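You operate a simulated robot arm through the tools that you are given. There is no shell and no other tool. Be economical: measure what you need, move in short steps, check, and stop when the job is done.

The job below is to be done with a simulated two-armed robot. You get a single attempt, and the scene is never put back.

Task
Take the yellow round brush on the top of the long bench and put it away on the top of the wash bench. Take the round black leather case on the top of the long bench and put it away on the upper shelf of the wall rack. Put the fisheye lens labelled "1" from the top of the long bench on top of the yellow bronze box and the fisheye lens marked "3" on top of the teal carton. Open the purple box lid. Any order will do. Set down upright: round black leather case, fisheye lens.

The check looks at the end state, three seconds after you hand in, the way a careful person would. Anything else that was tipped, shoved, dropped, spilled or broken makes it a failure. Lids that push on must go on centred and level and be pressed home; caps that screw on are set level and turned clockwise until they are tight.

Robot
Two 7-joint arms with fingered hands on one trunk, on a base that drives. Base frame: it is fixed to the floor where the robot stands at the start and does not move with it; the origin is under the middle of the robot, x ahead of it, y to its left, z up; the surface under the hand at the start is at about z = 800. Readings come in mm, degrees, newtons and seconds.
The left shoulder is at the start at [149, 182, 941], the right one opposite. With the tool pointing down near the work surface each hand reaches from about 100 to 900 mm from the robot's upright axis, wherever it stands, measured 20 degrees to its own side. Places, roughly: fisheye lens [750, 500, 750]; purple box lid [-3200, -700, 800]; round black leather case (8x8x9 cm) [900, 100, 800]; teal carton (13x10x6 cm) [900, -100, 800]; top of the wash bench [-3500, -2800, 800]; upper shelf of the wall rack (80x20 cm) [-2040, 2320, 1520]; yellow bronze box [1000, 750, 750]; yellow round brush (4x4x12 cm) [500, -200, 900]. Payload 3.8 kg a hand.
Tool frame (each hand has its own): the origin (TCP) lies between the finger pads and is the grasp point; the fingertips stand 30 mm ahead of it; z points along the fingers, y is the line along which they close. Largest opening 104 mm; the body of the gripper starts 35 mm behind the TCP. The gripper is a hand of 4 fingers: y runs from the thumb to the fingers, the wrist lies at [-17, -104, -178] in the tool frame.
Orientation is that of the tool frame in the base frame, as [roll, pitch, yaw] about the fixed x, y, z axes, in that order (R = Rz(yaw) Ry(pitch) Rx(roll)). With the fingers straight down and the wrist toward the robot, the tool's x, y and z point along [0, 1, 0], [1, 0, 0] and [0, 0, -1] of the base frame.

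Tools
- The arms move only by the tool move_arm. It takes "left_steps", "right_steps" or both (then of equal length, played together; a hand with none holds still); each is a list of rows, each a list of 6 numbers: the shift along the tool's x, y, z in cm, then the turn, a rotation vector about the tool's x, y, z in degrees. In form: [[tx, ty, tz, rx, ry, rz], ...]. A call has 1 to 10 rows; each row shifts and turns the commanded pose from where the row before left it, along the tool's axes as they then stand. Rows are played at 5 a second. More than 50 mm and 8.6 degrees between two rows, and nothing of the call is played. A pose out of reach is approached as far as the arm can. The call stops where the force on the tool passes 40 N (or 10 N more than at its start, if that is more) or the arm is blocked; 0.2 s more then pass. In this call time passes only in rows, and 0.2 s behind the last. It gives the time, the measured TCP pose, the force on the tool (base axes), the opening and the grip force at its end, in the units of the frame above (readings bear some noise), with the torque about the TCP (base axes, N m) and any sound that the robot's microphone picked up.
- Cameras (640 x 400 px; columns grow to the right, rows downward): "scene" is now at [257.7, 38.5, 1124.6]; the picture's right is [0.43, -0.90, -0.00], its down [-0.43, -0.21, -0.88] and it looks along [0.79, 0.38, -0.48] (base axes); focal length 214 px, centre (320, 200). "left" rides on the left gripper at [-66, -90, -126] in its tool frame; the picture's right is [-0.78, -0.30, 0.56], its down [0.57, -0.70, 0.42] and it looks along [0.26, 0.65, 0.71] (tool axes); focal length 275 px, centre (320, 200). "right" rides on the right gripper at [66, -90, -126] in its tool frame; the picture's right is [-0.78, 0.30, -0.56], its down [-0.57, -0.70, 0.42] and it looks along [-0.27, 0.65, 0.71] (tool axes); focal length 275 px, centre (320, 200).
- get_image(camera): a new picture of that camera. No time passes.
- lift_body(by): slides the trunk up (or, below 0, down) by that many mm; the arms and the scene camera ride with it, the base frame stays. It gives what a move gives, with no picture.
- roll_base(legs): drives the robot by 1 to 6 legs, each [ahead, left, turn to the left] in mm, mm and degrees, along the robot's own axes; the way and the turn of a leg run together, so that a leg with both is an arc; at most 1500 mm and 180 degrees a leg. The arms and the cameras ride along, it lands a little off, and it stops where it bumps. It gives what a move gives.
- set_fingers(index, middle, ring, thumb_bend, thumb_turn, hand): sets how far each is bent, from 0 (flat) to 1 (curled in); at 0.3 the hand is open as for a grip, at 0.7 the pads meet at the TCP. One left out holds its place. A second passes; each finger stops where it meets its share of the squeeze, and holds until it gets a number again. It is the only way to open and close the hand. It gives what a move gives, with no picture; readings hold the bend of each and the force on the fingers (four entries, about 0 where the hand has none), thumb and palm. thumb_turn goes from beside the hand (0) to across from the fingers (1), as for a grip.
- head_to(pan, tilt): turns the head with the scene camera to pan (to the left, within 86 degrees either way) and tilt (down, from -29 to 69), counted from straight ahead of the robot. It gives what a move gives.
- measure_at(camera, pixels): for up to 12 pixels [column, row] of the newest picture of that camera ("zoom" is the newest enlarged one), the place [x, y, z] in the base frame of the surface seen there, good to about 3 mm. No time passes.
- inspect(camera, box): a new picture of the part [left, top, right, bottom] of that camera's present view, enlarged. No time passes.
- close_job(): hands the job in; it is judged then, once.

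Keep the steps short. Do not move on a guess: measure, check each grasp and each placing, and mend mistakes. In all there are 110 turns and 108 pictures (those below and enlarged ones count). Leave the grippers open and the arms clear of the work at the hand-in unless told otherwise, and finish with a single line.

The tools are called after ">>>" by a JSON object that holds its "name" and its "arguments". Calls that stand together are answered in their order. move_arm: Moves the arms, as the interface text tells. Its arguments: {"type":"object","properties":{"left_steps":{"type":"array","items":{"type":"array","items":{"type":"number"}}},"right_steps":{"type":"array","items":{"type":"array","items":{"type":"number"}}}},"required":[]} The other tools are called the same way: lift_body (by) slides the trunk up or down; set_fingers (index, middle, ring, thumb_bend, thumb_turn, hand) moves the fingers one by one; roll_base (legs) drives the base; head_to (pan, tilt) turns the head that bears the scene camera; get_image (camera) takes a picture; measure_at (camera, pixels) gives the place of the surface under pixels of a picture; inspect (camera, box) takes an enlarged picture of a part of a camera's view; close_job () hands the job in.

At the start:

```text
time: 0.0
left_position: [408.4, 380.0, 1108.0]
left_tool_rot: [179.9, 0.0, 90.0]
left_force: [-0.6, -0.6, -0.2]
left_wrist_torque: [-0.02, -0.02, -0.01]
left_opening: 104.0
left_grasp_force: 0.1
left_shape: jaw
left_bend: [0.3, 0.3, 0.3, 0.3, 0.97]
left_finger forces: [0.0, 0.0, 0.0, 0.0, 0.0, 0.1]
right_position: [543.5, -78.9, 1081.4]
right_tool_rot: [180.0, 0.0, 90.0]
right_force: [0.0, -0.1, -0.8]
right_wrist_torque: [-0.02, 0.0, 0.02]
right_opening: 103.7
right_grasp_force: 0.0
right_shape: jaw
right_bend: [0.3, 0.3, 0.3, 0.3, 0.97]
right_finger forces: [0.0, 0.0, 0.0, 0.0, 0.1, 0.0]
trunk travel left (down, up): [-98.0, 658.0]
robot x, y, heading: [-2.8, 1.2, -0.3]
head pan, tilt: [25.6, 28.7]
```

scene: 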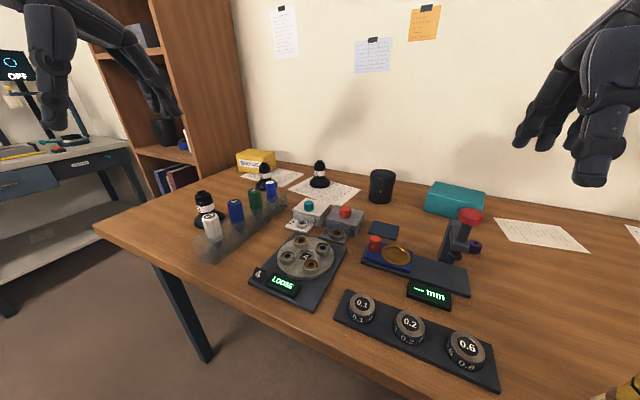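
right: 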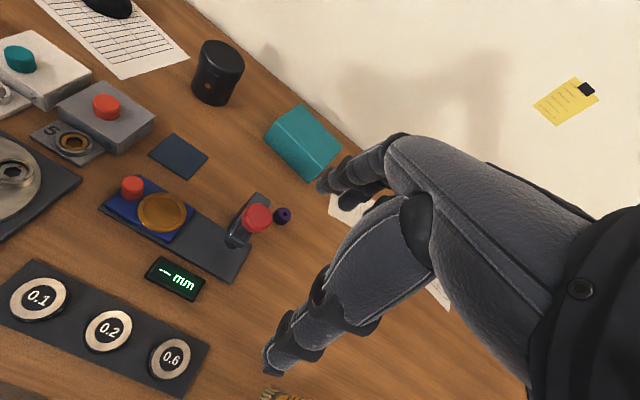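
left: 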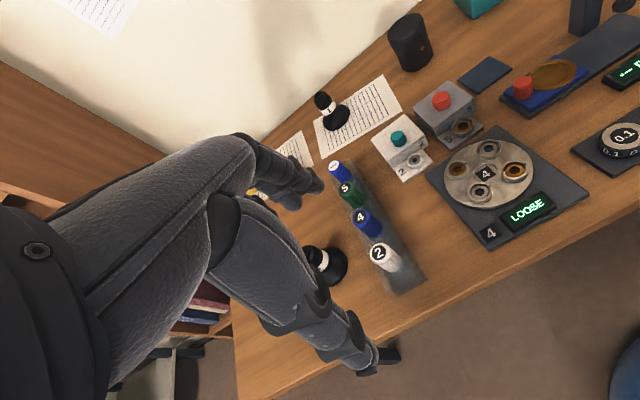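

I see three black lens-like objects near the left end of the bench. I'll enlarge them to read the labels and enlarge the right side for the carton.

>>> {"name": "inspect", "arguments": {"camera": "scene", "box": [180, 140, 420, 290]}}

>>> {"name": "inspect", "arguments": {"camera": "left", "box": [230, 60, 430, 300]}}

>>> {"name": "measure_at", "arguments": {"camera": "scene", "pixels": [[205, 195], [206, 222], [264, 168], [265, 188], [319, 165], [320, 185], [257, 154], [382, 174], [382, 195], [456, 188], [430, 195], [482, 200]]}}

>>> {"name": "head_to", "arguments": {"pan": -30, "tilt": 40}}

>>> {"name": "get_image", "arguments": {"camera": "scene"}}

```text
2.67 times, centred on (300, 215) of scene
```

zoom: 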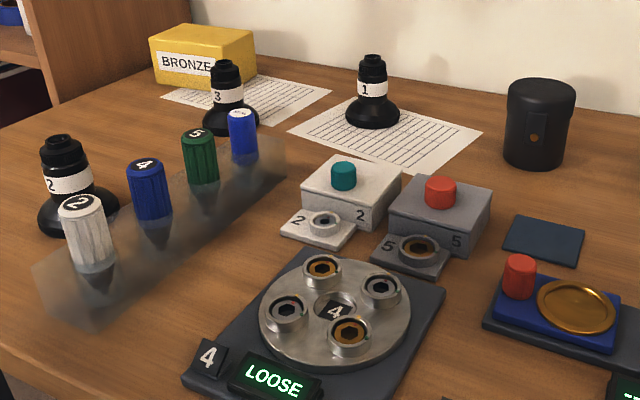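

```text
1.67 times, centred on (330, 180) of left
```

zoom: 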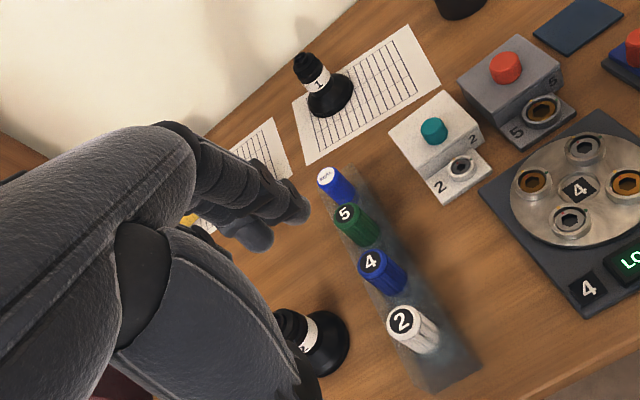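

```text
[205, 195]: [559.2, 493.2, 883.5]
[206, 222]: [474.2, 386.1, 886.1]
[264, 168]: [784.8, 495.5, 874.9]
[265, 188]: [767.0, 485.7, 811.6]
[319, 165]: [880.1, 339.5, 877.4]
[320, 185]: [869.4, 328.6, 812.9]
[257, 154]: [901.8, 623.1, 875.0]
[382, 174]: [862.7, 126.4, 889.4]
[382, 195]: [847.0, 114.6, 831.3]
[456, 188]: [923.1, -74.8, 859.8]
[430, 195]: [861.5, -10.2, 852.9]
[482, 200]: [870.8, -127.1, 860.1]
```

```text
time: 1.2
left_position: [408.5, 379.8, 1109.6]
left_tool_rot: [-180.0, -0.1, 90.0]
left_force: [0.0, -0.7, 0.5]
left_wrist_torque: [0.01, 0.02, 0.02]
left_opening: 103.5
left_grasp_force: 0.1
left_shape: jaw
left_bend: [0.3, 0.3, 0.3, 0.3, 0.97]
left_finger forces: [0.1, 0.0, 0.1, 0.1, 0.0, 0.0]
right_position: [544.0, -79.4, 1082.0]
right_tool_rot: [180.0, 0.0, 90.1]
right_force: [-0.8, -0.3, 0.3]
right_wrist_torque: [0.0, 0.0, 0.03]
right_opening: 103.7
right_grasp_force: 0.1
right_shape: jaw
right_bend: [0.3, 0.3, 0.3, 0.3, 0.97]
right_finger forces: [0.0, 0.0, 0.0, 0.1, 0.0, 0.0]
trunk travel left (down, up): [-98.0, 658.0]
robot x, y, heading: [-1.7, -2.0, 0.2]
head pan, tilt: [-30.0, 40.0]
```

```text
102 pictures are left
```

scene: 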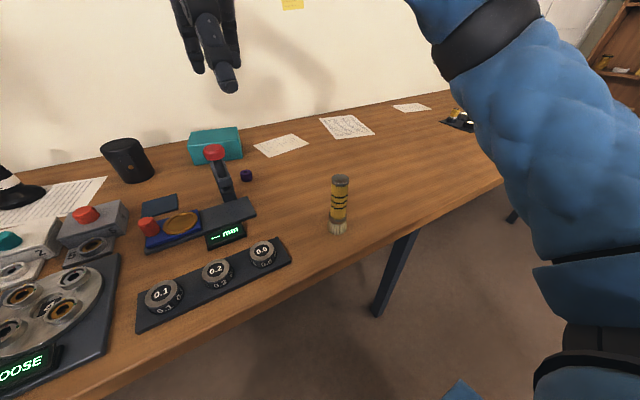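

Labels are readable: lens "1" stands near (880,335), lens "3" near (775,490), and the yellow box is marked BRONZE. The brush stands on its bristles at (338,205). I'll measure the brush, then turn the head back for finer looks at the lenses and boxes.

>>> {"name": "inspect", "arguments": {"camera": "scene", "box": [290, 160, 390, 250]}}

>>> {"name": "measure_at", "arguments": {"camera": "scene", "pixels": [[340, 178], [333, 205], [340, 205], [347, 205], [338, 230], [360, 235], [213, 135], [192, 140], [240, 130], [193, 160], [242, 155], [215, 152]]}}

>>> {"name": "head_to", "arguments": {"pan": 30, "tilt": 20}}

>>> {"name": "inspect", "arguments": {"camera": "scene", "box": [240, 120, 440, 245]}}

```text
4.44 times, centred on (340, 205) of scene
```

zoom: 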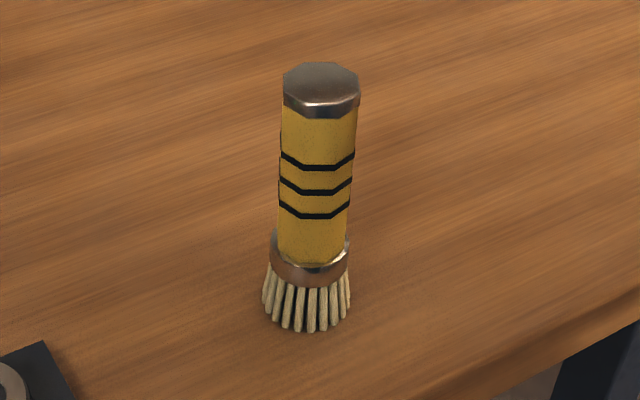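

```text
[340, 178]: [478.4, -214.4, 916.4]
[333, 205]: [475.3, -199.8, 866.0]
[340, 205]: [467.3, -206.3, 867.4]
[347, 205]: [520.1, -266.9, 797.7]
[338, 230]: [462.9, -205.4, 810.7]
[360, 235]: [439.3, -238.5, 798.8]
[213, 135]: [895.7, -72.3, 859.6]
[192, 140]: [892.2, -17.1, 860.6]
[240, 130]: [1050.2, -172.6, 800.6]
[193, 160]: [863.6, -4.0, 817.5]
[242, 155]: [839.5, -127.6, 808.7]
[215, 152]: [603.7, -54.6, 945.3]
```

```text
time: 2.5
left_position: [408.6, 381.5, 1109.1]
left_tool_rot: [-179.9, -0.1, 90.0]
left_force: [0.0, 0.1, -0.1]
left_wrist_torque: [-0.04, -0.03, 0.05]
left_opening: 103.7
left_grasp_force: 0.1
left_shape: jaw
left_bend: [0.3, 0.3, 0.3, 0.3, 0.97]
left_finger forces: [0.0, 0.1, 0.0, 0.0, 0.0, 0.0]
right_position: [545.3, -79.8, 1081.8]
right_tool_rot: [-179.9, -0.1, 90.1]
right_force: [-0.7, 0.2, -0.4]
right_wrist_torque: [-0.03, -0.02, 0.02]
right_opening: 103.7
right_grasp_force: 0.0
right_shape: jaw
right_bend: [0.3, 0.3, 0.3, 0.3, 0.97]
right_finger forces: [0.0, 0.0, 0.0, 0.0, 0.0, 0.0]
trunk travel left (down, up): [-98.0, 658.0]
robot x, y, heading: [0.0, 1.1, 0.2]
head pan, tilt: [30.0, 20.0]
```

```text
3.20 times, centred on (340, 182) of scene
```

zoom: 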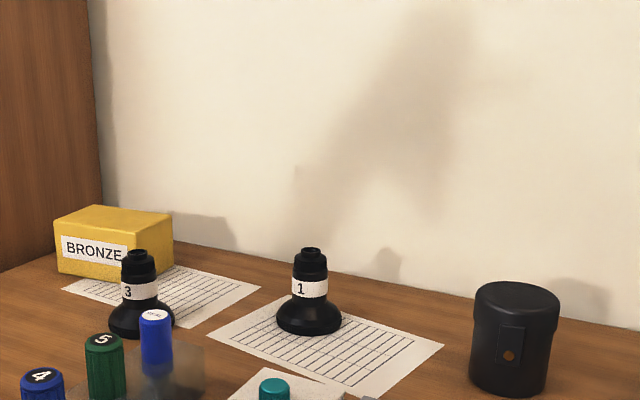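

I'll measure the lenses, bronze box and case in this enlarged picture.

>>> {"name": "measure_at", "arguments": {"camera": "zoom", "pixels": [[309, 252], [296, 290], [323, 290], [309, 290], [308, 328], [139, 254], [127, 292], [153, 292], [140, 292], [139, 332], [335, 320], [282, 320]]}}

>>> {"name": "measure_at", "arguments": {"camera": "zoom", "pixels": [[58, 224], [95, 209], [168, 218], [118, 235], [115, 218], [60, 268], [515, 300], [478, 300], [555, 305], [510, 380], [515, 285], [305, 265]]}}

```text
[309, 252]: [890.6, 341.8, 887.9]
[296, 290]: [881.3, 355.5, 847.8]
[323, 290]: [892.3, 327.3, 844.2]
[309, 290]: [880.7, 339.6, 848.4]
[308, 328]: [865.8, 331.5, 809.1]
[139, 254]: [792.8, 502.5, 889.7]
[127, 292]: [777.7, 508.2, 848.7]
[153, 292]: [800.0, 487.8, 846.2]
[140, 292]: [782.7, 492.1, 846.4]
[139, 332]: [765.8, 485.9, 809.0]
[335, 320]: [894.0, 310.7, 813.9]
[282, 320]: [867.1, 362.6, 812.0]
```

```text
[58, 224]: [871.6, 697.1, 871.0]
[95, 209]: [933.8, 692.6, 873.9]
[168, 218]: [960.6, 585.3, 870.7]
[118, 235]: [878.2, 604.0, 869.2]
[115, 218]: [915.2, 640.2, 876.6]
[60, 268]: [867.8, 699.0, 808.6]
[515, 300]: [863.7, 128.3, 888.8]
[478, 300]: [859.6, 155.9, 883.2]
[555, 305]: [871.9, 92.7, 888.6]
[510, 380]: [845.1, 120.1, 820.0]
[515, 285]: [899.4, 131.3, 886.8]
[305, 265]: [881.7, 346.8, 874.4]
```

Lens axes: "1" at about (891,342), "3" at (793,501), tops at z 889. The bronze box centre is about (916,643,875), which is out of reach from here, so I have to drive. First I'll check the bench edge, the rack side and the free floor to the left.

>>> {"name": "head_to", "arguments": {"pan": 45, "tilt": 30}}

>>> {"name": "get_image", "arguments": {"camera": "scene"}}

```text
time: 3.3
left_position: [407.9, 380.9, 1108.6]
left_tool_rot: [-179.9, -0.1, 90.0]
left_force: [-0.4, -0.6, -0.8]
left_wrist_torque: [0.03, -0.02, 0.01]
left_opening: 103.8
left_grasp_force: 0.1
left_shape: jaw
left_bend: [0.3, 0.3, 0.3, 0.3, 0.97]
left_finger forces: [0.1, 0.0, 0.1, 0.0, 0.0, 0.0]
right_position: [543.1, -79.2, 1082.1]
right_tool_rot: [180.0, 0.0, 90.1]
right_force: [0.4, 0.2, 0.7]
right_wrist_torque: [-0.01, -0.01, -0.03]
right_opening: 103.9
right_grasp_force: 0.0
right_shape: jaw
right_bend: [0.3, 0.3, 0.3, 0.3, 0.97]
right_finger forces: [0.0, 0.1, 0.0, 0.0, 0.0, 0.0]
trunk travel left (down, up): [-98.0, 658.0]
robot x, y, heading: [2.3, 0.4, 0.1]
head pan, tilt: [45.0, 30.0]
```

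```text
99 pictures are left
```

scene: 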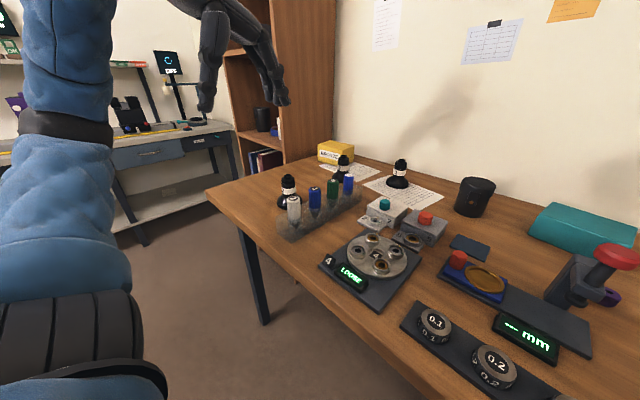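

>>> {"name": "measure_at", "arguments": {"camera": "scene", "pixels": [[208, 190], [300, 270], [380, 345], [430, 395], [266, 322], [290, 130], [325, 130], [240, 110], [140, 245], [150, 150], [237, 145], [280, 160]]}}

```text
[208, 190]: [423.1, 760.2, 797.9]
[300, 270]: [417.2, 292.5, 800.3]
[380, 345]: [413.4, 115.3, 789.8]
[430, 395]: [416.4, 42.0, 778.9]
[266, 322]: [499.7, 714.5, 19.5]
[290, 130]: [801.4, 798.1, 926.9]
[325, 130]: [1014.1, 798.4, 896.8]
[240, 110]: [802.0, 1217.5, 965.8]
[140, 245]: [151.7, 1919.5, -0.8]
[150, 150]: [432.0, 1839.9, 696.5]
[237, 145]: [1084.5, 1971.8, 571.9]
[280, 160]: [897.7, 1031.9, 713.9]
```

The bench edge is at x≈417, its left end at y≈770, and the rack side at y≥798, x≥801. The floor is clear, so I'll drive left 340 and ahead 120.

>>> {"name": "roll_base", "arguments": {"legs": [[0, 340, 0], [120, 0, 0]]}}

>>> {"name": "get_image", "arguments": {"camera": "left"}}

```text
time: 6.4
left_position: [530.7, 717.4, 1107.5]
left_tool_rot: [-179.9, -0.1, 90.0]
left_force: [0.0, 0.2, -0.8]
left_wrist_torque: [-0.01, 0.05, -0.02]
left_opening: 103.6
left_grasp_force: 0.0
left_shape: jaw
left_bend: [0.3, 0.3, 0.3, 0.3, 0.97]
left_finger forces: [0.1, 0.1, 0.1, 0.0, 0.1, 0.0]
right_position: [663.6, 258.4, 1081.2]
right_tool_rot: [-179.9, 0.0, 90.0]
right_force: [0.0, 0.2, 0.4]
right_wrist_torque: [0.04, 0.05, 0.0]
right_opening: 103.6
right_grasp_force: 0.0
right_shape: jaw
right_bend: [0.3, 0.3, 0.3, 0.3, 0.97]
right_finger forces: [0.1, 0.0, 0.1, 0.1, 0.1, 0.1]
trunk travel left (down, up): [-98.0, 658.0]
robot x, y, heading: [120.6, 339.1, 0.2]
head pan, tilt: [45.0, 30.0]
```

```text
98 pictures are left
```

left: 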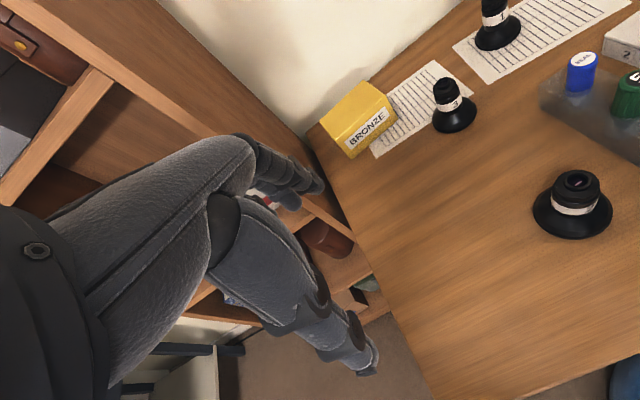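

The drive landed well. Next I'll move the right hand back out of the way while the left hand goes high over lens "1".

>>> {"name": "move_arm", "arguments": {"left_steps": [[-3.4, 3.4, 0.5, 0, 0, 0], [-3.4, 3.4, 0.5, 0, 0, 0], [-3.4, 3.4, 0.5, 0, 0, 0], [-3.4, 3.4, 0.5, 0, 0, 0], [-3.4, 3.4, 0.5, 0, 0, 0], [-3.4, 3.4, 0.5, 0, 0, 0], [-3.4, 3.4, 0.5, 0, 0, 0], [-3.4, 3.4, 0.5, 0, 0, 0], [-3.4, 3.4, 0.5, 0, 0, 0], [-3.4, 3.4, 0.5, 0, 0, 0]], "right_steps": [[-3.5, -2.5, 0, 0, 0, 0], [-3.5, -2.5, 0, 0, 0, 0], [-3.5, -2.5, 0, 0, 0, 0], [-3.5, -2.5, 0, 0, 0, 0], [-3.5, -2.5, 0, 0, 0, 0], [-3.5, -2.5, 0, 0, 0, 0], [0, 0, 0, 0, 0, 0], [0, 0, 0, 0, 0, 0], [0, 0, 0, 0, 0, 0], [0, 0, 0, 0, 0, 0]]}}

>>> {"name": "get_image", "arguments": {"camera": "left"}}

>>> {"name": "head_to", "arguments": {"pan": 10, "tilt": 25}}

>>> {"name": "get_image", "arguments": {"camera": "scene"}}

```text
time: 8.6
left_position: [867.7, 377.2, 1058.4]
left_tool_rot: [180.0, -0.2, 90.0]
left_force: [-0.6, 0.3, 0.2]
left_wrist_torque: [-0.01, 0.01, -0.03]
left_opening: 103.7
left_grasp_force: 0.1
left_shape: jaw
left_bend: [0.3, 0.3, 0.3, 0.3, 0.97]
left_finger forces: [0.0, 0.0, 0.1, 0.0, 0.1, 0.0]
right_position: [511.8, 48.2, 1082.5]
right_tool_rot: [-180.0, -0.1, 89.9]
right_force: [0.2, 0.1, 0.0]
right_wrist_torque: [0.0, -0.01, -0.03]
right_opening: 103.7
right_grasp_force: 0.1
right_shape: jaw
right_bend: [0.3, 0.3, 0.3, 0.3, 0.97]
right_finger forces: [0.1, 0.1, 0.0, 0.0, 0.0, 0.0]
trunk travel left (down, up): [-98.0, 658.0]
robot x, y, heading: [119.3, 336.7, 0.1]
head pan, tilt: [45.0, 30.0]
```

```text
97 pictures are left
```

left: 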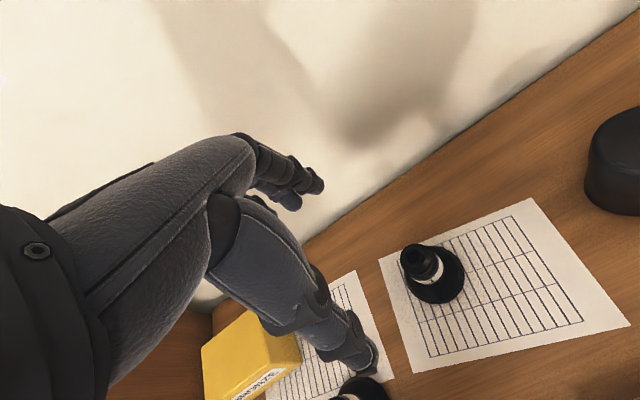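

```text
time: 9.6
left_position: [867.7, 377.9, 1058.4]
left_tool_rot: [-179.9, 0.0, 89.9]
left_force: [0.3, -0.3, -0.3]
left_wrist_torque: [-0.03, 0.0, 0.0]
left_opening: 104.0
left_grasp_force: 0.2
left_shape: jaw
left_bend: [0.3, 0.3, 0.3, 0.3, 0.97]
left_finger forces: [0.0, 0.0, 0.0, 0.0, 0.1, 0.0]
right_position: [514.2, 48.9, 1082.7]
right_tool_rot: [180.0, 0.0, 89.9]
right_force: [0.5, 0.2, 0.0]
right_wrist_torque: [-0.01, -0.01, 0.0]
right_opening: 103.6
right_grasp_force: 0.0
right_shape: jaw
right_bend: [0.3, 0.3, 0.3, 0.3, 0.97]
right_finger forces: [0.1, 0.0, 0.1, 0.0, 0.0, 0.0]
trunk travel left (down, up): [-98.0, 658.0]
robot x, y, heading: [115.9, 338.0, -0.0]
head pan, tilt: [10.0, 25.0]
```

```text
96 pictures are left
```

scene: 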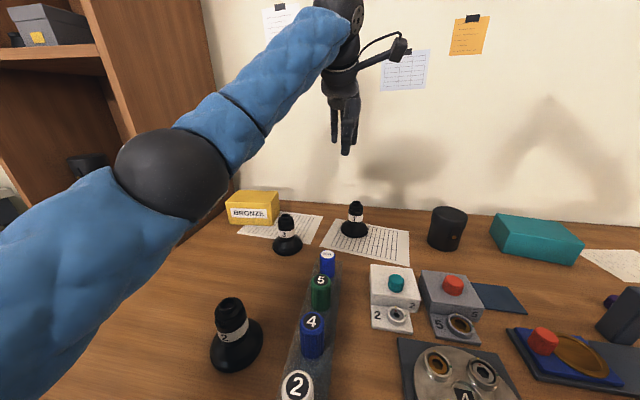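

The hand is over the area. I'll measure lens "1" from the left and scene views to fix its axis.

>>> {"name": "measure_at", "arguments": {"camera": "left", "pixels": [[413, 255], [405, 262], [425, 268], [440, 270], [432, 290], [462, 278], [250, 350], [232, 330], [290, 340]]}}

>>> {"name": "inspect", "arguments": {"camera": "scene", "box": [220, 180, 400, 292]}}

>>> {"name": "measure_at", "arguments": {"camera": "zoom", "pixels": [[473, 140], [485, 82], [231, 206], [237, 135], [25, 73], [55, 42], [205, 45], [200, 80], [40, 150], [450, 180], [520, 190], [485, 200]]}}

```text
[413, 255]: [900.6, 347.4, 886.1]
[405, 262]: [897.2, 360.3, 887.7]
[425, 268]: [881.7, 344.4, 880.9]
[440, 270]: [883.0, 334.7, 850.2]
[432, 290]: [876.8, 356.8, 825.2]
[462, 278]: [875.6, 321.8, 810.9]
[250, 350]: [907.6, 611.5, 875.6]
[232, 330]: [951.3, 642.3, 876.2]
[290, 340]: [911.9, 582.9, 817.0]
```

```text
3.56 times, centred on (310, 236) of scene
```

zoom: 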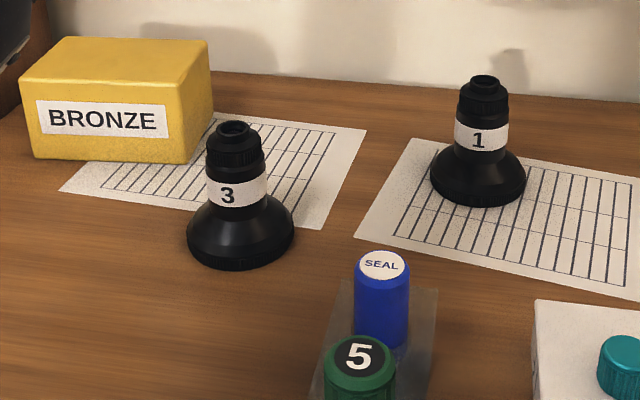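

```text
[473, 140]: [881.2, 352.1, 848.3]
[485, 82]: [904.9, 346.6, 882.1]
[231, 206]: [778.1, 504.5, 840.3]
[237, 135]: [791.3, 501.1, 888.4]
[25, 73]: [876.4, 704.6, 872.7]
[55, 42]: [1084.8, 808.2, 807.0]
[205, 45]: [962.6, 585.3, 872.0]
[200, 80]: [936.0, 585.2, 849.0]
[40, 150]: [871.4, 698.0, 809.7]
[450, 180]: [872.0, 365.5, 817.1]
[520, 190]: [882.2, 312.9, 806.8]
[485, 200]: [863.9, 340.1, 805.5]
```

The axis of lens "1" is about (895,346). I'll shift over it and come down to TCP z≈864 (fingertips ≈834, above the flare).

>>> {"name": "move_arm", "arguments": {"left_steps": [[-3.1, 2.7, 0, 0, 0, 0], [0, 0, 4, 0, 0, 0], [0, 0, 4, 0, 0, 0], [0, 0, 4, 0, 0, 0], [0, 0, 3.4, 0, 0, 0]]}}

>>> {"name": "inspect", "arguments": {"camera": "scene", "box": [260, 130, 440, 250]}}

>>> {"name": "get_image", "arguments": {"camera": "left"}}

```text
time: 10.8
left_position: [879.3, 354.2, 895.3]
left_tool_rot: [-179.9, -0.1, 90.0]
left_force: [0.0, 0.5, -0.1]
left_wrist_torque: [-0.02, 0.02, 0.03]
left_opening: 104.1
left_grasp_force: 0.0
left_shape: jaw
left_bend: [0.3, 0.3, 0.3, 0.3, 0.97]
left_finger forces: [0.0, 0.1, 0.1, 0.1, 0.0, 0.0]
left hand out of reach, approached as far as the arm can: row 1
right_position: [512.8, 49.4, 1081.3]
right_tool_rot: [-180.0, 0.0, 89.8]
right_force: [-0.7, -0.5, 0.1]
right_wrist_torque: [0.0, -0.03, 0.02]
right_opening: 103.4
right_grasp_force: 0.1
right_shape: jaw
right_bend: [0.3, 0.3, 0.3, 0.3, 0.97]
right_finger forces: [0.1, 0.1, 0.0, 0.0, 0.0, 0.1]
trunk travel left (down, up): [-98.0, 658.0]
robot x, y, heading: [122.2, 337.5, 0.1]
head pan, tilt: [10.0, 25.0]
```

```text
3.33 times, centred on (350, 190) of scene
```

zoom: 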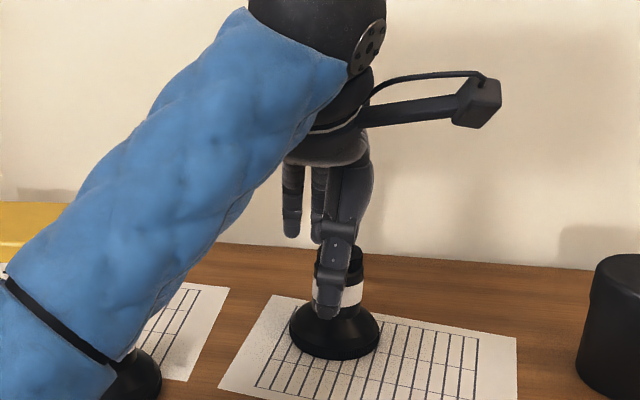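

```text
93 pictures are left
```

left: 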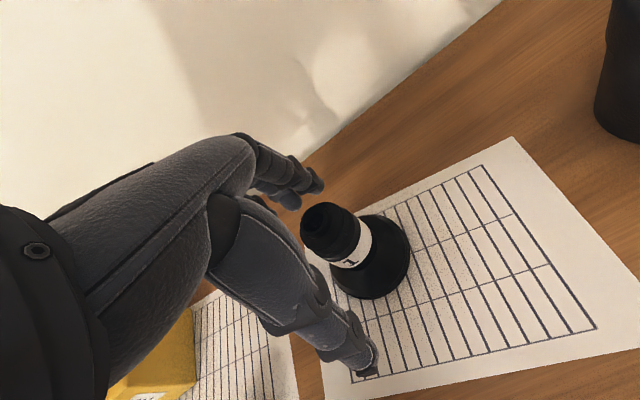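

The arm ran out of reach at (879,354). I'll rise clear and bring the base 130 to the right and 50 ahead so the lens lies on the left arm's own side.

>>> {"name": "move_arm", "arguments": {"left_steps": [[0, 0, -4, 0, 0, 0], [0, 0, -4, 0, 0, 0], [0, 0, -4, 0, 0, 0], [0, 0, -3, 0, 0, 0]]}}

>>> {"name": "roll_base", "arguments": {"legs": [[0, -130, 0], [50, 0, 0]]}}

```text
time: 11.8
left_position: [878.6, 353.6, 1047.3]
left_tool_rot: [179.9, 0.0, 89.8]
left_force: [0.2, 0.4, -0.6]
left_wrist_torque: [0.03, -0.02, -0.03]
left_opening: 103.6
left_grasp_force: 0.2
left_shape: jaw
left_bend: [0.3, 0.3, 0.3, 0.3, 0.97]
left_finger forces: [0.1, 0.0, 0.0, 0.0, 0.1, 0.1]
right_position: [511.6, 48.4, 1083.1]
right_tool_rot: [-179.9, 0.0, 89.8]
right_force: [-0.5, 0.4, 0.5]
right_wrist_torque: [0.04, -0.05, 0.0]
right_opening: 103.9
right_grasp_force: 0.0
right_shape: jaw
right_bend: [0.3, 0.3, 0.3, 0.3, 0.97]
right_finger forces: [0.0, 0.1, 0.1, 0.1, 0.1, 0.0]
trunk travel left (down, up): [-98.0, 658.0]
robot x, y, heading: [119.2, 335.0, 0.0]
head pan, tilt: [10.0, 25.0]
```

```text
time: 13.6
left_position: [917.4, 220.3, 1057.1]
left_tool_rot: [179.2, 0.1, 90.0]
left_force: [-0.4, 1.0, -0.2]
left_wrist_torque: [-0.03, 0.0, 0.01]
left_opening: 103.7
left_grasp_force: 0.2
left_shape: jaw
left_bend: [0.3, 0.3, 0.3, 0.3, 0.97]
left_finger forces: [0.0, 0.0, 0.0, 0.0, 0.0, 0.0]
right_position: [548.9, -83.9, 1085.8]
right_tool_rot: [179.3, -0.1, 90.0]
right_force: [0.3, 0.0, -0.8]
right_wrist_torque: [0.0, -0.04, -0.03]
right_opening: 103.8
right_grasp_force: 0.0
right_shape: jaw
right_bend: [0.3, 0.3, 0.3, 0.3, 0.97]
right_finger forces: [0.0, 0.0, 0.0, 0.1, 0.0, 0.0]
trunk travel left (down, up): [-98.0, 658.0]
robot x, y, heading: [165.4, 208.0, -0.1]
head pan, tilt: [10.0, 25.0]
```

The readings show a slight tilt (0.8°), so the base may be touching the bench. I'll back off 20 mm and look.

>>> {"name": "roll_base", "arguments": {"legs": [[-20, 0, 0]]}}

>>> {"name": "get_image", "arguments": {"camera": "left"}}

>>> {"name": "get_image", "arguments": {"camera": "scene"}}

```text
time: 14.4
left_position: [907.3, 221.9, 1046.7]
left_tool_rot: [-180.0, 0.1, 89.9]
left_force: [-0.2, 0.2, 0.3]
left_wrist_torque: [0.01, -0.03, -0.01]
left_opening: 103.9
left_grasp_force: 0.0
left_shape: jaw
left_bend: [0.3, 0.3, 0.3, 0.3, 0.97]
left_finger forces: [0.0, 0.1, 0.0, 0.0, 0.1, 0.0]
right_position: [539.3, -83.9, 1083.8]
right_tool_rot: [-180.0, 0.0, 89.7]
right_force: [-0.6, 1.1, -0.8]
right_wrist_torque: [0.02, -0.02, -0.01]
right_opening: 103.7
right_grasp_force: 0.1
right_shape: jaw
right_bend: [0.3, 0.3, 0.3, 0.3, 0.97]
right_finger forces: [0.0, 0.1, 0.1, 0.1, 0.0, 0.1]
trunk travel left (down, up): [-98.0, 658.0]
robot x, y, heading: [148.4, 207.9, -0.3]
head pan, tilt: [10.0, 25.0]
```

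```text
92 pictures are left
```

left: 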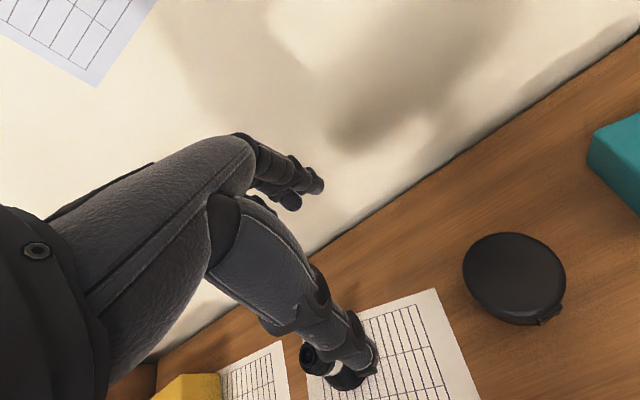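

```text
91 pictures are left
```

scene: 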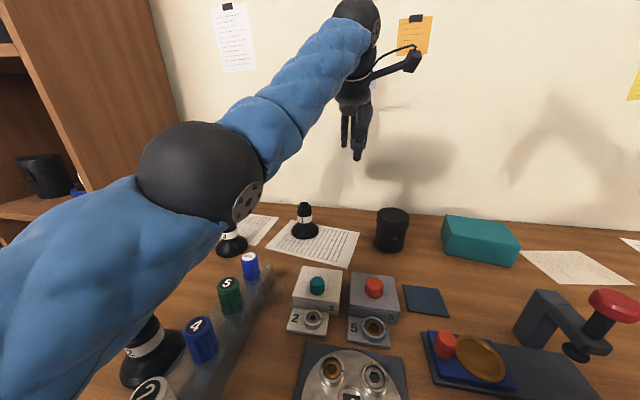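

No tilt now. Raising the trunk 100 mm puts the shoulder level with the wrist, which gives better reach and more elbow clearance. Then I'll move the left hand to (895,346).

>>> {"name": "lift_body", "arguments": {"by": 100}}

>>> {"name": "move_arm", "arguments": {"left_steps": [[4.2, -0.4, 0, 0, 0, 0], [4.1, -0.4, 0, 0, 0, 0], [4.1, -0.4, 0, 0, 0, 0], [0, 0, 4.5, 0, 0, 0], [0, 0, 4.5, 0, 0, 0], [0, 0, 4.5, 0, 0, 0]]}}

>>> {"name": "get_image", "arguments": {"camera": "left"}}

>>> {"name": "get_image", "arguments": {"camera": "scene"}}

```text
time: 15.7
left_position: [853.3, 222.0, 1217.5]
left_tool_rot: [173.5, 0.0, 89.7]
left_force: [0.1, 0.1, -0.3]
left_wrist_torque: [-0.01, -0.01, 0.0]
left_opening: 103.7
left_grasp_force: 0.0
left_shape: jaw
left_bend: [0.3, 0.3, 0.3, 0.3, 0.97]
left_finger forces: [0.0, 0.1, 0.0, 0.0, 0.1, 0.0]
right_position: [541.8, -84.1, 1181.9]
right_tool_rot: [-179.9, 0.0, 89.8]
right_force: [-0.4, -1.2, 0.2]
right_wrist_torque: [0.02, 0.01, -0.01]
right_opening: 103.8
right_grasp_force: 0.0
right_shape: jaw
right_bend: [0.3, 0.3, 0.3, 0.3, 0.97]
right_finger forces: [0.1, 0.1, 0.1, 0.0, 0.1, 0.0]
trunk travel left (down, up): [-198.0, 558.0]
robot x, y, heading: [144.4, 206.6, -0.2]
head pan, tilt: [10.0, 25.0]
```

```text
time: 17.1
left_position: [855.0, 347.6, 1082.5]
left_tool_rot: [173.3, 0.0, 89.9]
left_force: [0.6, 0.1, -0.5]
left_wrist_torque: [0.02, 0.02, 0.0]
left_opening: 103.9
left_grasp_force: 0.0
left_shape: jaw
left_bend: [0.3, 0.3, 0.3, 0.3, 0.97]
left_finger forces: [0.1, 0.0, 0.1, 0.0, 0.0, 0.0]
right_position: [541.0, -83.9, 1181.1]
right_tool_rot: [-179.9, -0.1, 89.9]
right_force: [0.3, -0.6, -0.4]
right_wrist_torque: [-0.02, 0.02, -0.01]
right_opening: 103.9
right_grasp_force: 0.1
right_shape: jaw
right_bend: [0.3, 0.3, 0.3, 0.3, 0.97]
right_finger forces: [0.1, 0.0, 0.0, 0.1, 0.1, 0.0]
trunk travel left (down, up): [-198.0, 558.0]
robot x, y, heading: [148.7, 206.0, -0.1]
head pan, tilt: [10.0, 25.0]
```

```text
90 pictures are left
```

left: 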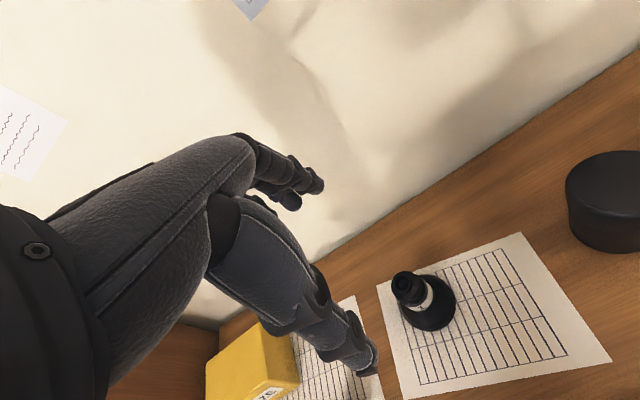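

```text
89 pictures are left
```

scene: 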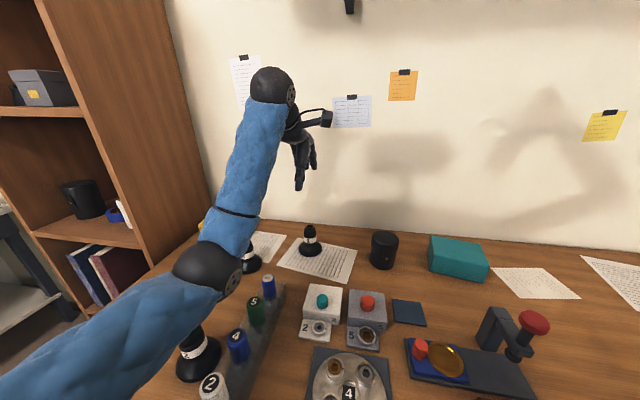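

The hand got tilted by 6.6° during the lift. I'll check the elbow height and then straighten it while shifting.

>>> {"name": "measure_at", "arguments": {"camera": "scene", "pixels": [[205, 268], [205, 295], [120, 340], [60, 370], [311, 230], [310, 240], [295, 250], [190, 350]]}}

>>> {"name": "move_arm", "arguments": {"left_steps": [[0, 2, 0, 6.6, 0, 0], [0, 2, 2, 0, 0, 0], [0, 0, 4, 0, 0, 0]]}}

```text
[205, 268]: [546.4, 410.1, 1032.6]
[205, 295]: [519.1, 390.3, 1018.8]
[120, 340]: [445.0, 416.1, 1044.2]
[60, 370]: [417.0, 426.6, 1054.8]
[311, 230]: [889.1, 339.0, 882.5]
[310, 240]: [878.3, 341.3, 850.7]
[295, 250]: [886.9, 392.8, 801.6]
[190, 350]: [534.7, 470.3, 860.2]
```

```text
time: 17.9
left_position: [894.2, 346.3, 1025.2]
left_tool_rot: [-180.0, 0.1, 89.8]
left_force: [0.0, -0.6, 0.2]
left_wrist_torque: [-0.01, 0.02, 0.02]
left_opening: 104.1
left_grasp_force: 0.1
left_shape: jaw
left_bend: [0.3, 0.3, 0.3, 0.3, 0.97]
left_finger forces: [0.0, 0.1, 0.0, 0.0, 0.1, 0.0]
right_position: [541.2, -82.7, 1181.4]
right_tool_rot: [-179.9, 0.0, 89.8]
right_force: [-0.3, -0.1, -1.8]
right_wrist_torque: [0.04, 0.01, 0.02]
right_opening: 103.8
right_grasp_force: 0.1
right_shape: jaw
right_bend: [0.3, 0.3, 0.3, 0.3, 0.97]
right_finger forces: [0.1, 0.1, 0.0, 0.0, 0.0, 0.1]
trunk travel left (down, up): [-198.0, 558.0]
robot x, y, heading: [149.8, 206.7, -0.1]
head pan, tilt: [10.0, 25.0]
```

The elbow lower side is around 960 and will come down with the hand, near lens "2" and the vials. I'll raise the trunk another 120 first, then lower the hand halfway and check the elbow.

>>> {"name": "lift_body", "arguments": {"by": 120}}

>>> {"name": "move_arm", "arguments": {"left_steps": [[0, 0, 4.5, 0, 0, 0], [0, 0, 4.5, 0, 0, 0], [0, 0, 4.5, 0, 0, 0], [0, 0, 4.5, 0, 0, 0], [0, 0, 4.0, 0, 0, 0]]}}

>>> {"name": "get_image", "arguments": {"camera": "scene"}}

>>> {"name": "get_image", "arguments": {"camera": "left"}}

```text
time: 19.4
left_position: [895.3, 346.4, 1144.6]
left_tool_rot: [179.9, 0.0, 89.9]
left_force: [-0.5, 0.2, -0.2]
left_wrist_torque: [0.0, 0.0, 0.0]
left_opening: 103.8
left_grasp_force: 0.0
left_shape: jaw
left_bend: [0.3, 0.3, 0.3, 0.3, 0.97]
left_finger forces: [0.1, 0.1, 0.0, 0.1, 0.0, 0.0]
right_position: [540.8, -83.0, 1301.9]
right_tool_rot: [-179.9, 0.0, 89.9]
right_force: [-0.2, 0.5, 0.1]
right_wrist_torque: [0.0, -0.01, 0.0]
right_opening: 103.8
right_grasp_force: 0.0
right_shape: jaw
right_bend: [0.3, 0.3, 0.3, 0.3, 0.97]
right_finger forces: [0.0, 0.0, 0.0, 0.1, 0.0, 0.0]
trunk travel left (down, up): [-318.0, 438.0]
robot x, y, heading: [145.8, 207.0, 0.1]
head pan, tilt: [10.0, 25.0]
```

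```text
time: 20.6
left_position: [895.7, 344.8, 925.6]
left_tool_rot: [179.9, 0.0, 89.9]
left_force: [-0.2, -0.6, -0.5]
left_wrist_torque: [0.02, 0.0, 0.0]
left_opening: 104.1
left_grasp_force: 0.0
left_shape: jaw
left_bend: [0.3, 0.3, 0.3, 0.3, 0.97]
left_finger forces: [0.1, 0.0, 0.1, 0.0, 0.1, 0.0]
right_position: [540.9, -83.4, 1302.8]
right_tool_rot: [-180.0, 0.0, 89.8]
right_force: [0.4, 0.3, 0.0]
right_wrist_torque: [0.01, 0.04, 0.0]
right_opening: 104.0
right_grasp_force: 0.1
right_shape: jaw
right_bend: [0.3, 0.3, 0.3, 0.3, 0.97]
right_finger forces: [0.1, 0.0, 0.0, 0.0, 0.1, 0.1]
trunk travel left (down, up): [-318.0, 438.0]
robot x, y, heading: [146.2, 206.1, -0.2]
head pan, tilt: [10.0, 25.0]
```

```text
88 pictures are left
```

scene: 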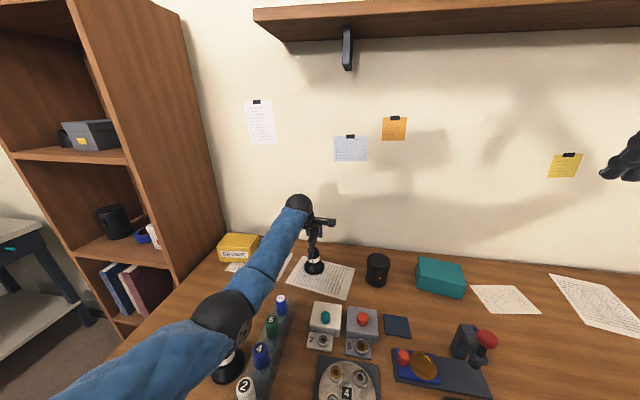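

```text
87 pictures are left
```

left: 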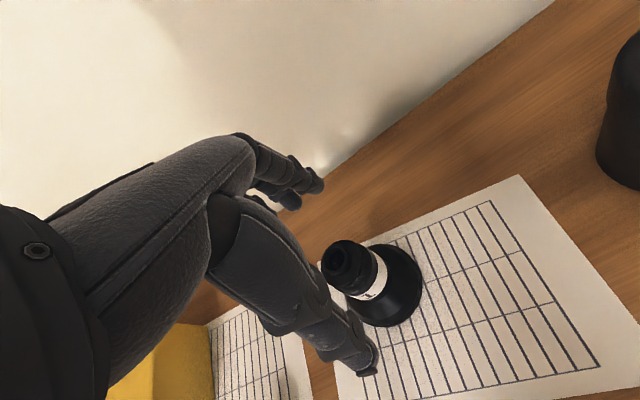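

The hand is above the lens. I'll measure the elbow height and the lens top again.

>>> {"name": "measure_at", "arguments": {"camera": "left", "pixels": [[338, 258], [350, 265], [378, 280], [365, 300]]}}

>>> {"name": "measure_at", "arguments": {"camera": "scene", "pixels": [[220, 320], [225, 345], [240, 315], [150, 365], [228, 365], [245, 385]]}}

```text
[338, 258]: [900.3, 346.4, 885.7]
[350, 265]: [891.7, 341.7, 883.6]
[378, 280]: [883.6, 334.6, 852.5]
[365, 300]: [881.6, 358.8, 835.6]
```

```text
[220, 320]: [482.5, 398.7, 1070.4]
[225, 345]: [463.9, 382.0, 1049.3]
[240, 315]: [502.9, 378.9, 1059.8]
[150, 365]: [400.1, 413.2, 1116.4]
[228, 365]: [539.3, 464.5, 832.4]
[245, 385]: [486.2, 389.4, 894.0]
```

The elbow is clear (z ≈ 1050) and the lens is centred at (896,346). I'll lower 6.2 cm and close the fingers softly.

>>> {"name": "move_arm", "arguments": {"left_steps": [[0, 0, 3.1, 0, 0, 0], [0, 0, 3.1, 0, 0, 0]]}}

>>> {"name": "set_fingers", "arguments": {"hand": "left", "index": 0.6, "middle": 0.6, "ring": 0.6, "thumb_bend": 0.6, "thumb_turn": 1}}

>>> {"name": "get_image", "arguments": {"camera": "left"}}

```text
time: 21.2
left_position: [895.4, 346.3, 862.9]
left_tool_rot: [179.9, 0.0, 89.8]
left_force: [-1.0, -0.3, 0.5]
left_wrist_torque: [-0.04, 0.0, 0.02]
left_opening: 104.0
left_grasp_force: 0.0
left_shape: jaw
left_bend: [0.3, 0.3, 0.3, 0.3, 0.97]
left_finger forces: [0.1, 0.0, 0.0, 0.0, 0.1, 0.1]
right_position: [540.8, -85.3, 1301.9]
right_tool_rot: [179.9, -0.1, 89.7]
right_force: [-0.1, -0.6, -0.3]
right_wrist_torque: [-0.02, 0.01, 0.01]
right_opening: 103.8
right_grasp_force: 0.0
right_shape: jaw
right_bend: [0.3, 0.3, 0.3, 0.3, 0.97]
right_finger forces: [0.0, 0.1, 0.0, 0.1, 0.0, 0.0]
trunk travel left (down, up): [-318.0, 438.0]
robot x, y, heading: [150.1, 207.0, 0.1]
head pan, tilt: [10.0, 25.0]
```

```text
time: 22.2
left_position: [896.0, 344.4, 862.4]
left_tool_rot: [-179.9, 0.0, 89.7]
left_force: [-0.6, 0.3, -0.3]
left_wrist_torque: [0.0, 0.01, -0.02]
left_opening: 34.9
left_grasp_force: 3.5
left_shape: fingers
left_bend: [0.58, 0.58, 0.6, 0.57, 1.0]
left_finger forces: [1.4, 2.0, 0.0, 0.0, 3.1, 0.1]
right_position: [539.6, -82.9, 1302.0]
right_tool_rot: [-179.9, 0.1, 89.8]
right_force: [0.1, -0.3, -1.1]
right_wrist_torque: [-0.02, 0.02, 0.03]
right_opening: 103.9
right_grasp_force: 0.1
right_shape: jaw
right_bend: [0.3, 0.3, 0.3, 0.3, 0.97]
right_finger forces: [0.0, 0.1, 0.0, 0.1, 0.0, 0.0]
trunk travel left (down, up): [-318.0, 438.0]
robot x, y, heading: [145.2, 206.6, -0.2]
head pan, tilt: [10.0, 25.0]
```

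```text
86 pictures are left
```

left: 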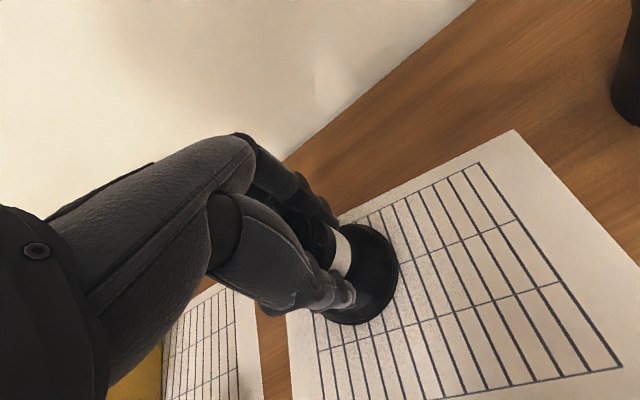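

Contact is made on the neck at 35 mm. I'll tighten and lift 12 cm.

>>> {"name": "set_fingers", "arguments": {"hand": "left", "index": 0.72, "middle": 0.72, "ring": 0.62, "thumb_bend": 0.72}}

>>> {"name": "move_arm", "arguments": {"left_steps": [[0, 0, -2, 0, 0, 0], [0, 0, -4, 0, 0, 0], [0, 0, -4, 0, 0, 0], [0, 0, -4, 0, 0, 0]]}}

>>> {"name": "get_image", "arguments": {"camera": "left"}}

```text
time: 23.2
left_position: [895.7, 345.1, 863.0]
left_tool_rot: [180.0, 0.0, 89.8]
left_force: [0.3, 0.2, 0.2]
left_wrist_torque: [-0.01, 0.01, 0.0]
left_opening: 32.9
left_grasp_force: 14.2
left_shape: fingers
left_bend: [0.61, 0.61, 0.62, 0.58, 1.0]
left_finger forces: [6.7, 7.6, 0.0, 0.1, 13.7, 0.1]
right_position: [540.5, -84.2, 1302.7]
right_tool_rot: [180.0, 0.0, 89.8]
right_force: [0.7, 0.0, 0.5]
right_wrist_torque: [0.0, -0.02, 0.03]
right_opening: 104.1
right_grasp_force: 0.0
right_shape: jaw
right_bend: [0.3, 0.3, 0.3, 0.3, 0.97]
right_finger forces: [0.0, 0.1, 0.0, 0.0, 0.1, 0.0]
trunk travel left (down, up): [-318.0, 438.0]
robot x, y, heading: [147.6, 209.3, -0.1]
head pan, tilt: [10.0, 25.0]
```

```text
time: 24.2
left_position: [894.9, 346.4, 1005.1]
left_tool_rot: [-180.0, -0.1, 89.8]
left_force: [0.0, -0.5, -2.0]
left_wrist_torque: [0.02, -0.04, 0.02]
left_opening: 32.6
left_grasp_force: 13.4
left_shape: fingers
left_bend: [0.61, 0.61, 0.62, 0.58, 1.0]
left_finger forces: [6.6, 7.5, 0.0, 0.1, 13.7, 0.1]
right_position: [540.9, -83.6, 1302.5]
right_tool_rot: [180.0, 0.1, 89.9]
right_force: [0.4, 0.9, 0.0]
right_wrist_torque: [0.01, -0.01, 0.01]
right_opening: 104.0
right_grasp_force: 0.0
right_shape: jaw
right_bend: [0.3, 0.3, 0.3, 0.3, 0.97]
right_finger forces: [0.1, 0.0, 0.1, 0.0, 0.0, 0.0]
trunk travel left (down, up): [-318.0, 438.0]
robot x, y, heading: [150.4, 206.5, -0.3]
head pan, tilt: [10.0, 25.0]
```

```text
85 pictures are left
```

left: 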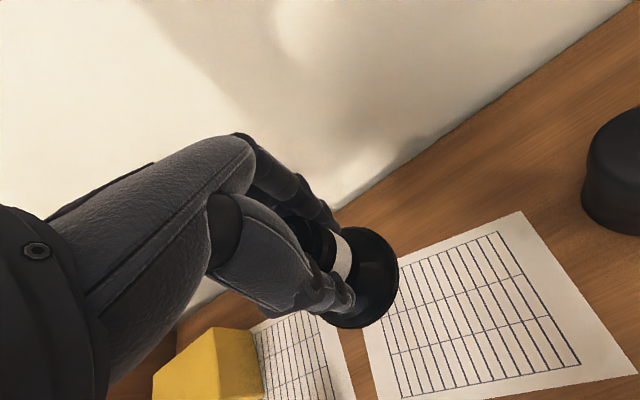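

The lens is held (≈2 N). Driving the base 297 mm left carries it directly over the bronze box.

>>> {"name": "roll_base", "arguments": {"legs": [[0, 297, 0]]}}

>>> {"name": "get_image", "arguments": {"camera": "left"}}

>>> {"name": "get_image", "arguments": {"camera": "scene"}}

```text
time: 26.2
left_position: [895.0, 645.5, 1003.6]
left_tool_rot: [-180.0, 0.1, 90.0]
left_force: [-0.4, -0.3, -1.7]
left_wrist_torque: [-0.02, 0.01, 0.04]
left_opening: 32.4
left_grasp_force: 14.0
left_shape: fingers
left_bend: [0.61, 0.61, 0.62, 0.58, 1.0]
left_finger forces: [6.6, 7.6, 0.1, 0.1, 13.5, 0.1]
right_position: [542.2, 216.9, 1301.2]
right_tool_rot: [180.0, 0.0, 89.9]
right_force: [0.1, 1.2, 0.6]
right_wrist_torque: [-0.02, -0.02, 0.02]
right_opening: 103.6
right_grasp_force: 0.1
right_shape: jaw
right_bend: [0.3, 0.3, 0.3, 0.3, 0.97]
right_finger forces: [0.0, 0.0, 0.0, 0.0, 0.0, 0.0]
trunk travel left (down, up): [-318.0, 438.0]
robot x, y, heading: [148.2, 507.1, 0.1]
head pan, tilt: [10.0, 25.0]
```

```text
84 pictures are left
```

left: 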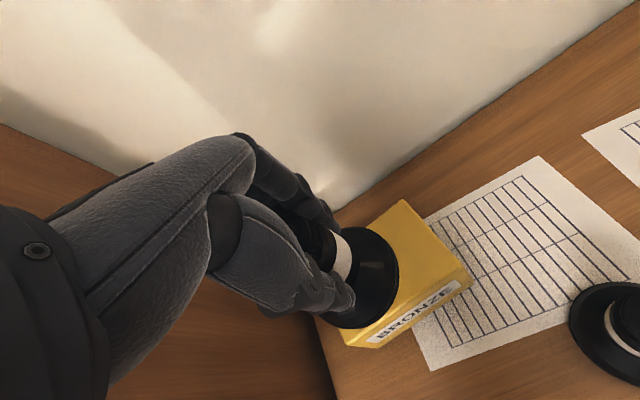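

```text
83 pictures are left
```

scene: 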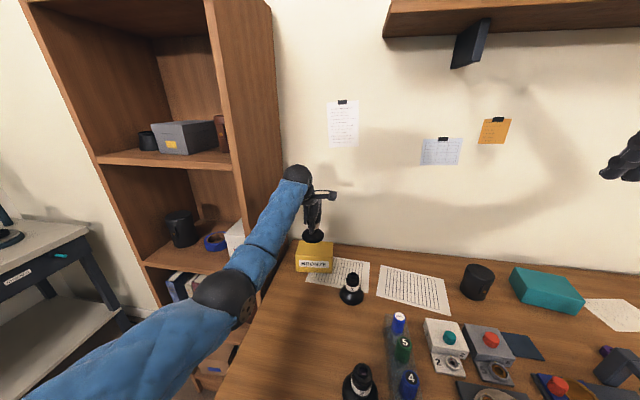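

The hand is over the box. I'll measure the box's top edges.

>>> {"name": "measure_at", "arguments": {"camera": "left", "pixels": [[403, 204], [464, 275], [360, 340], [415, 250], [430, 275], [380, 215], [345, 338]]}}

>>> {"name": "inspect", "arguments": {"camera": "scene", "box": [270, 210, 370, 280]}}

>>> {"name": "measure_at", "arguments": {"camera": "zoom", "pixels": [[170, 290], [395, 290], [403, 205], [385, 230], [210, 210], [280, 280]]}}

```text
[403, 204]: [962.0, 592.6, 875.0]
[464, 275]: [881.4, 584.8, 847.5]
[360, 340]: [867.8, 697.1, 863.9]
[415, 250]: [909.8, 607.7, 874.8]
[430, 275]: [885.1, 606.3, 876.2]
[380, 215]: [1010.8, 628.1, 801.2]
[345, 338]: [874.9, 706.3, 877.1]
```

```text
5.71 times, centred on (320, 245) of scene
```

zoom: 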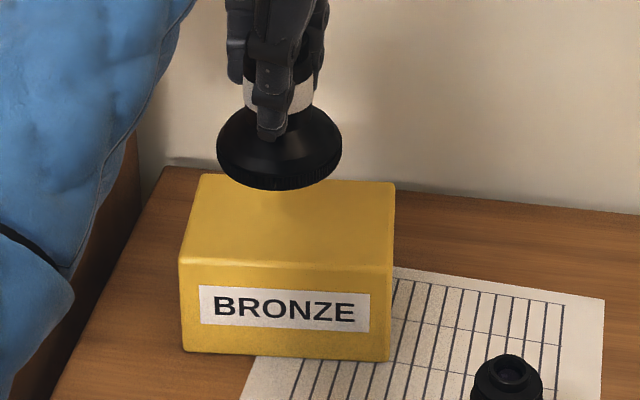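

```text
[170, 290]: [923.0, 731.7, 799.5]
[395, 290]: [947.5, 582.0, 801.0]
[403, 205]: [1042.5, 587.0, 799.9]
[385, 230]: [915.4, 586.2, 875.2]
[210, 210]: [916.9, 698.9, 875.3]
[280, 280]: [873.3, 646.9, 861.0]
```

The box spans x 872–962, y 584–703 and its top is at 876. I'll shift to (917,643) and lower until TCP≈940.

>>> {"name": "move_arm", "arguments": {"left_steps": [[-0.2, 2.2, 0, 0, 0, 0], [0, 0, 3, 0, 0, 0], [0, 0, 2.5, 0, 0, 0], [0, 0, 0.5, 0, 0, 0]]}}

>>> {"name": "inspect", "arguments": {"camera": "scene", "box": [270, 210, 370, 280]}}

```text
time: 27.2
left_position: [917.3, 643.0, 943.9]
left_tool_rot: [179.9, 0.1, 89.9]
left_force: [0.2, 0.5, -1.6]
left_wrist_torque: [-0.01, 0.02, -0.02]
left_opening: 32.5
left_grasp_force: 13.9
left_shape: fingers
left_bend: [0.61, 0.61, 0.62, 0.58, 1.0]
left_finger forces: [6.8, 7.4, 0.0, 0.1, 13.5, 0.0]
right_position: [542.0, 213.9, 1302.5]
right_tool_rot: [-179.9, 0.0, 89.9]
right_force: [1.1, 0.1, 1.0]
right_wrist_torque: [-0.04, -0.03, 0.01]
right_opening: 103.8
right_grasp_force: 0.1
right_shape: jaw
right_bend: [0.3, 0.3, 0.3, 0.3, 0.97]
right_finger forces: [0.1, 0.0, 0.0, 0.0, 0.0, 0.0]
trunk travel left (down, up): [-318.0, 438.0]
robot x, y, heading: [146.0, 508.1, 0.1]
head pan, tilt: [10.0, 25.0]
```

```text
5.71 times, centred on (320, 245) of scene
```

zoom: 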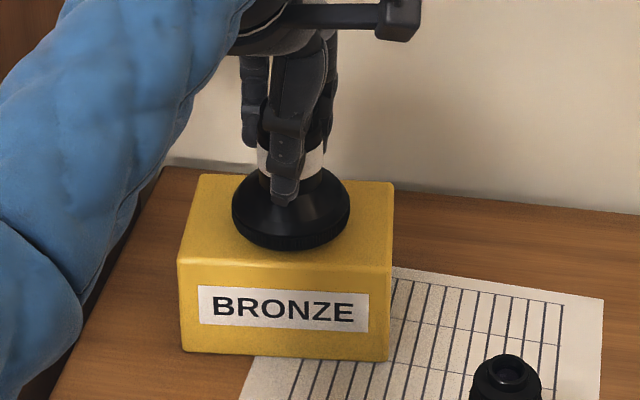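

The lens is centred over the box with a few mm left. I'll lower in 2 mm steps and watch the force.

>>> {"name": "move_arm", "arguments": {"left_steps": [[0, 0, 0.2, 0, 0, 0], [0, 0, 0.15, 0, 0, 0], [0, 0, 0, 0, 0, 0]]}}

```text
time: 28.1
left_position: [917.7, 644.2, 940.6]
left_tool_rot: [180.0, 0.0, 89.9]
left_force: [0.6, -0.2, -1.5]
left_wrist_torque: [-0.03, 0.02, 0.01]
left_opening: 32.3
left_grasp_force: 13.6
left_shape: fingers
left_bend: [0.61, 0.61, 0.62, 0.58, 1.0]
left_finger forces: [6.7, 7.4, 0.0, 0.1, 13.6, 0.0]
right_position: [542.3, 215.7, 1301.9]
right_tool_rot: [-180.0, -0.1, 89.9]
right_force: [0.3, -0.5, -0.2]
right_wrist_torque: [0.02, -0.02, 0.02]
right_opening: 103.6
right_grasp_force: 0.0
right_shape: jaw
right_bend: [0.3, 0.3, 0.3, 0.3, 0.97]
right_finger forces: [0.0, 0.1, 0.0, 0.1, 0.0, 0.2]
trunk travel left (down, up): [-318.0, 438.0]
robot x, y, heading: [148.2, 503.4, -0.0]
head pan, tilt: [10.0, 25.0]
```

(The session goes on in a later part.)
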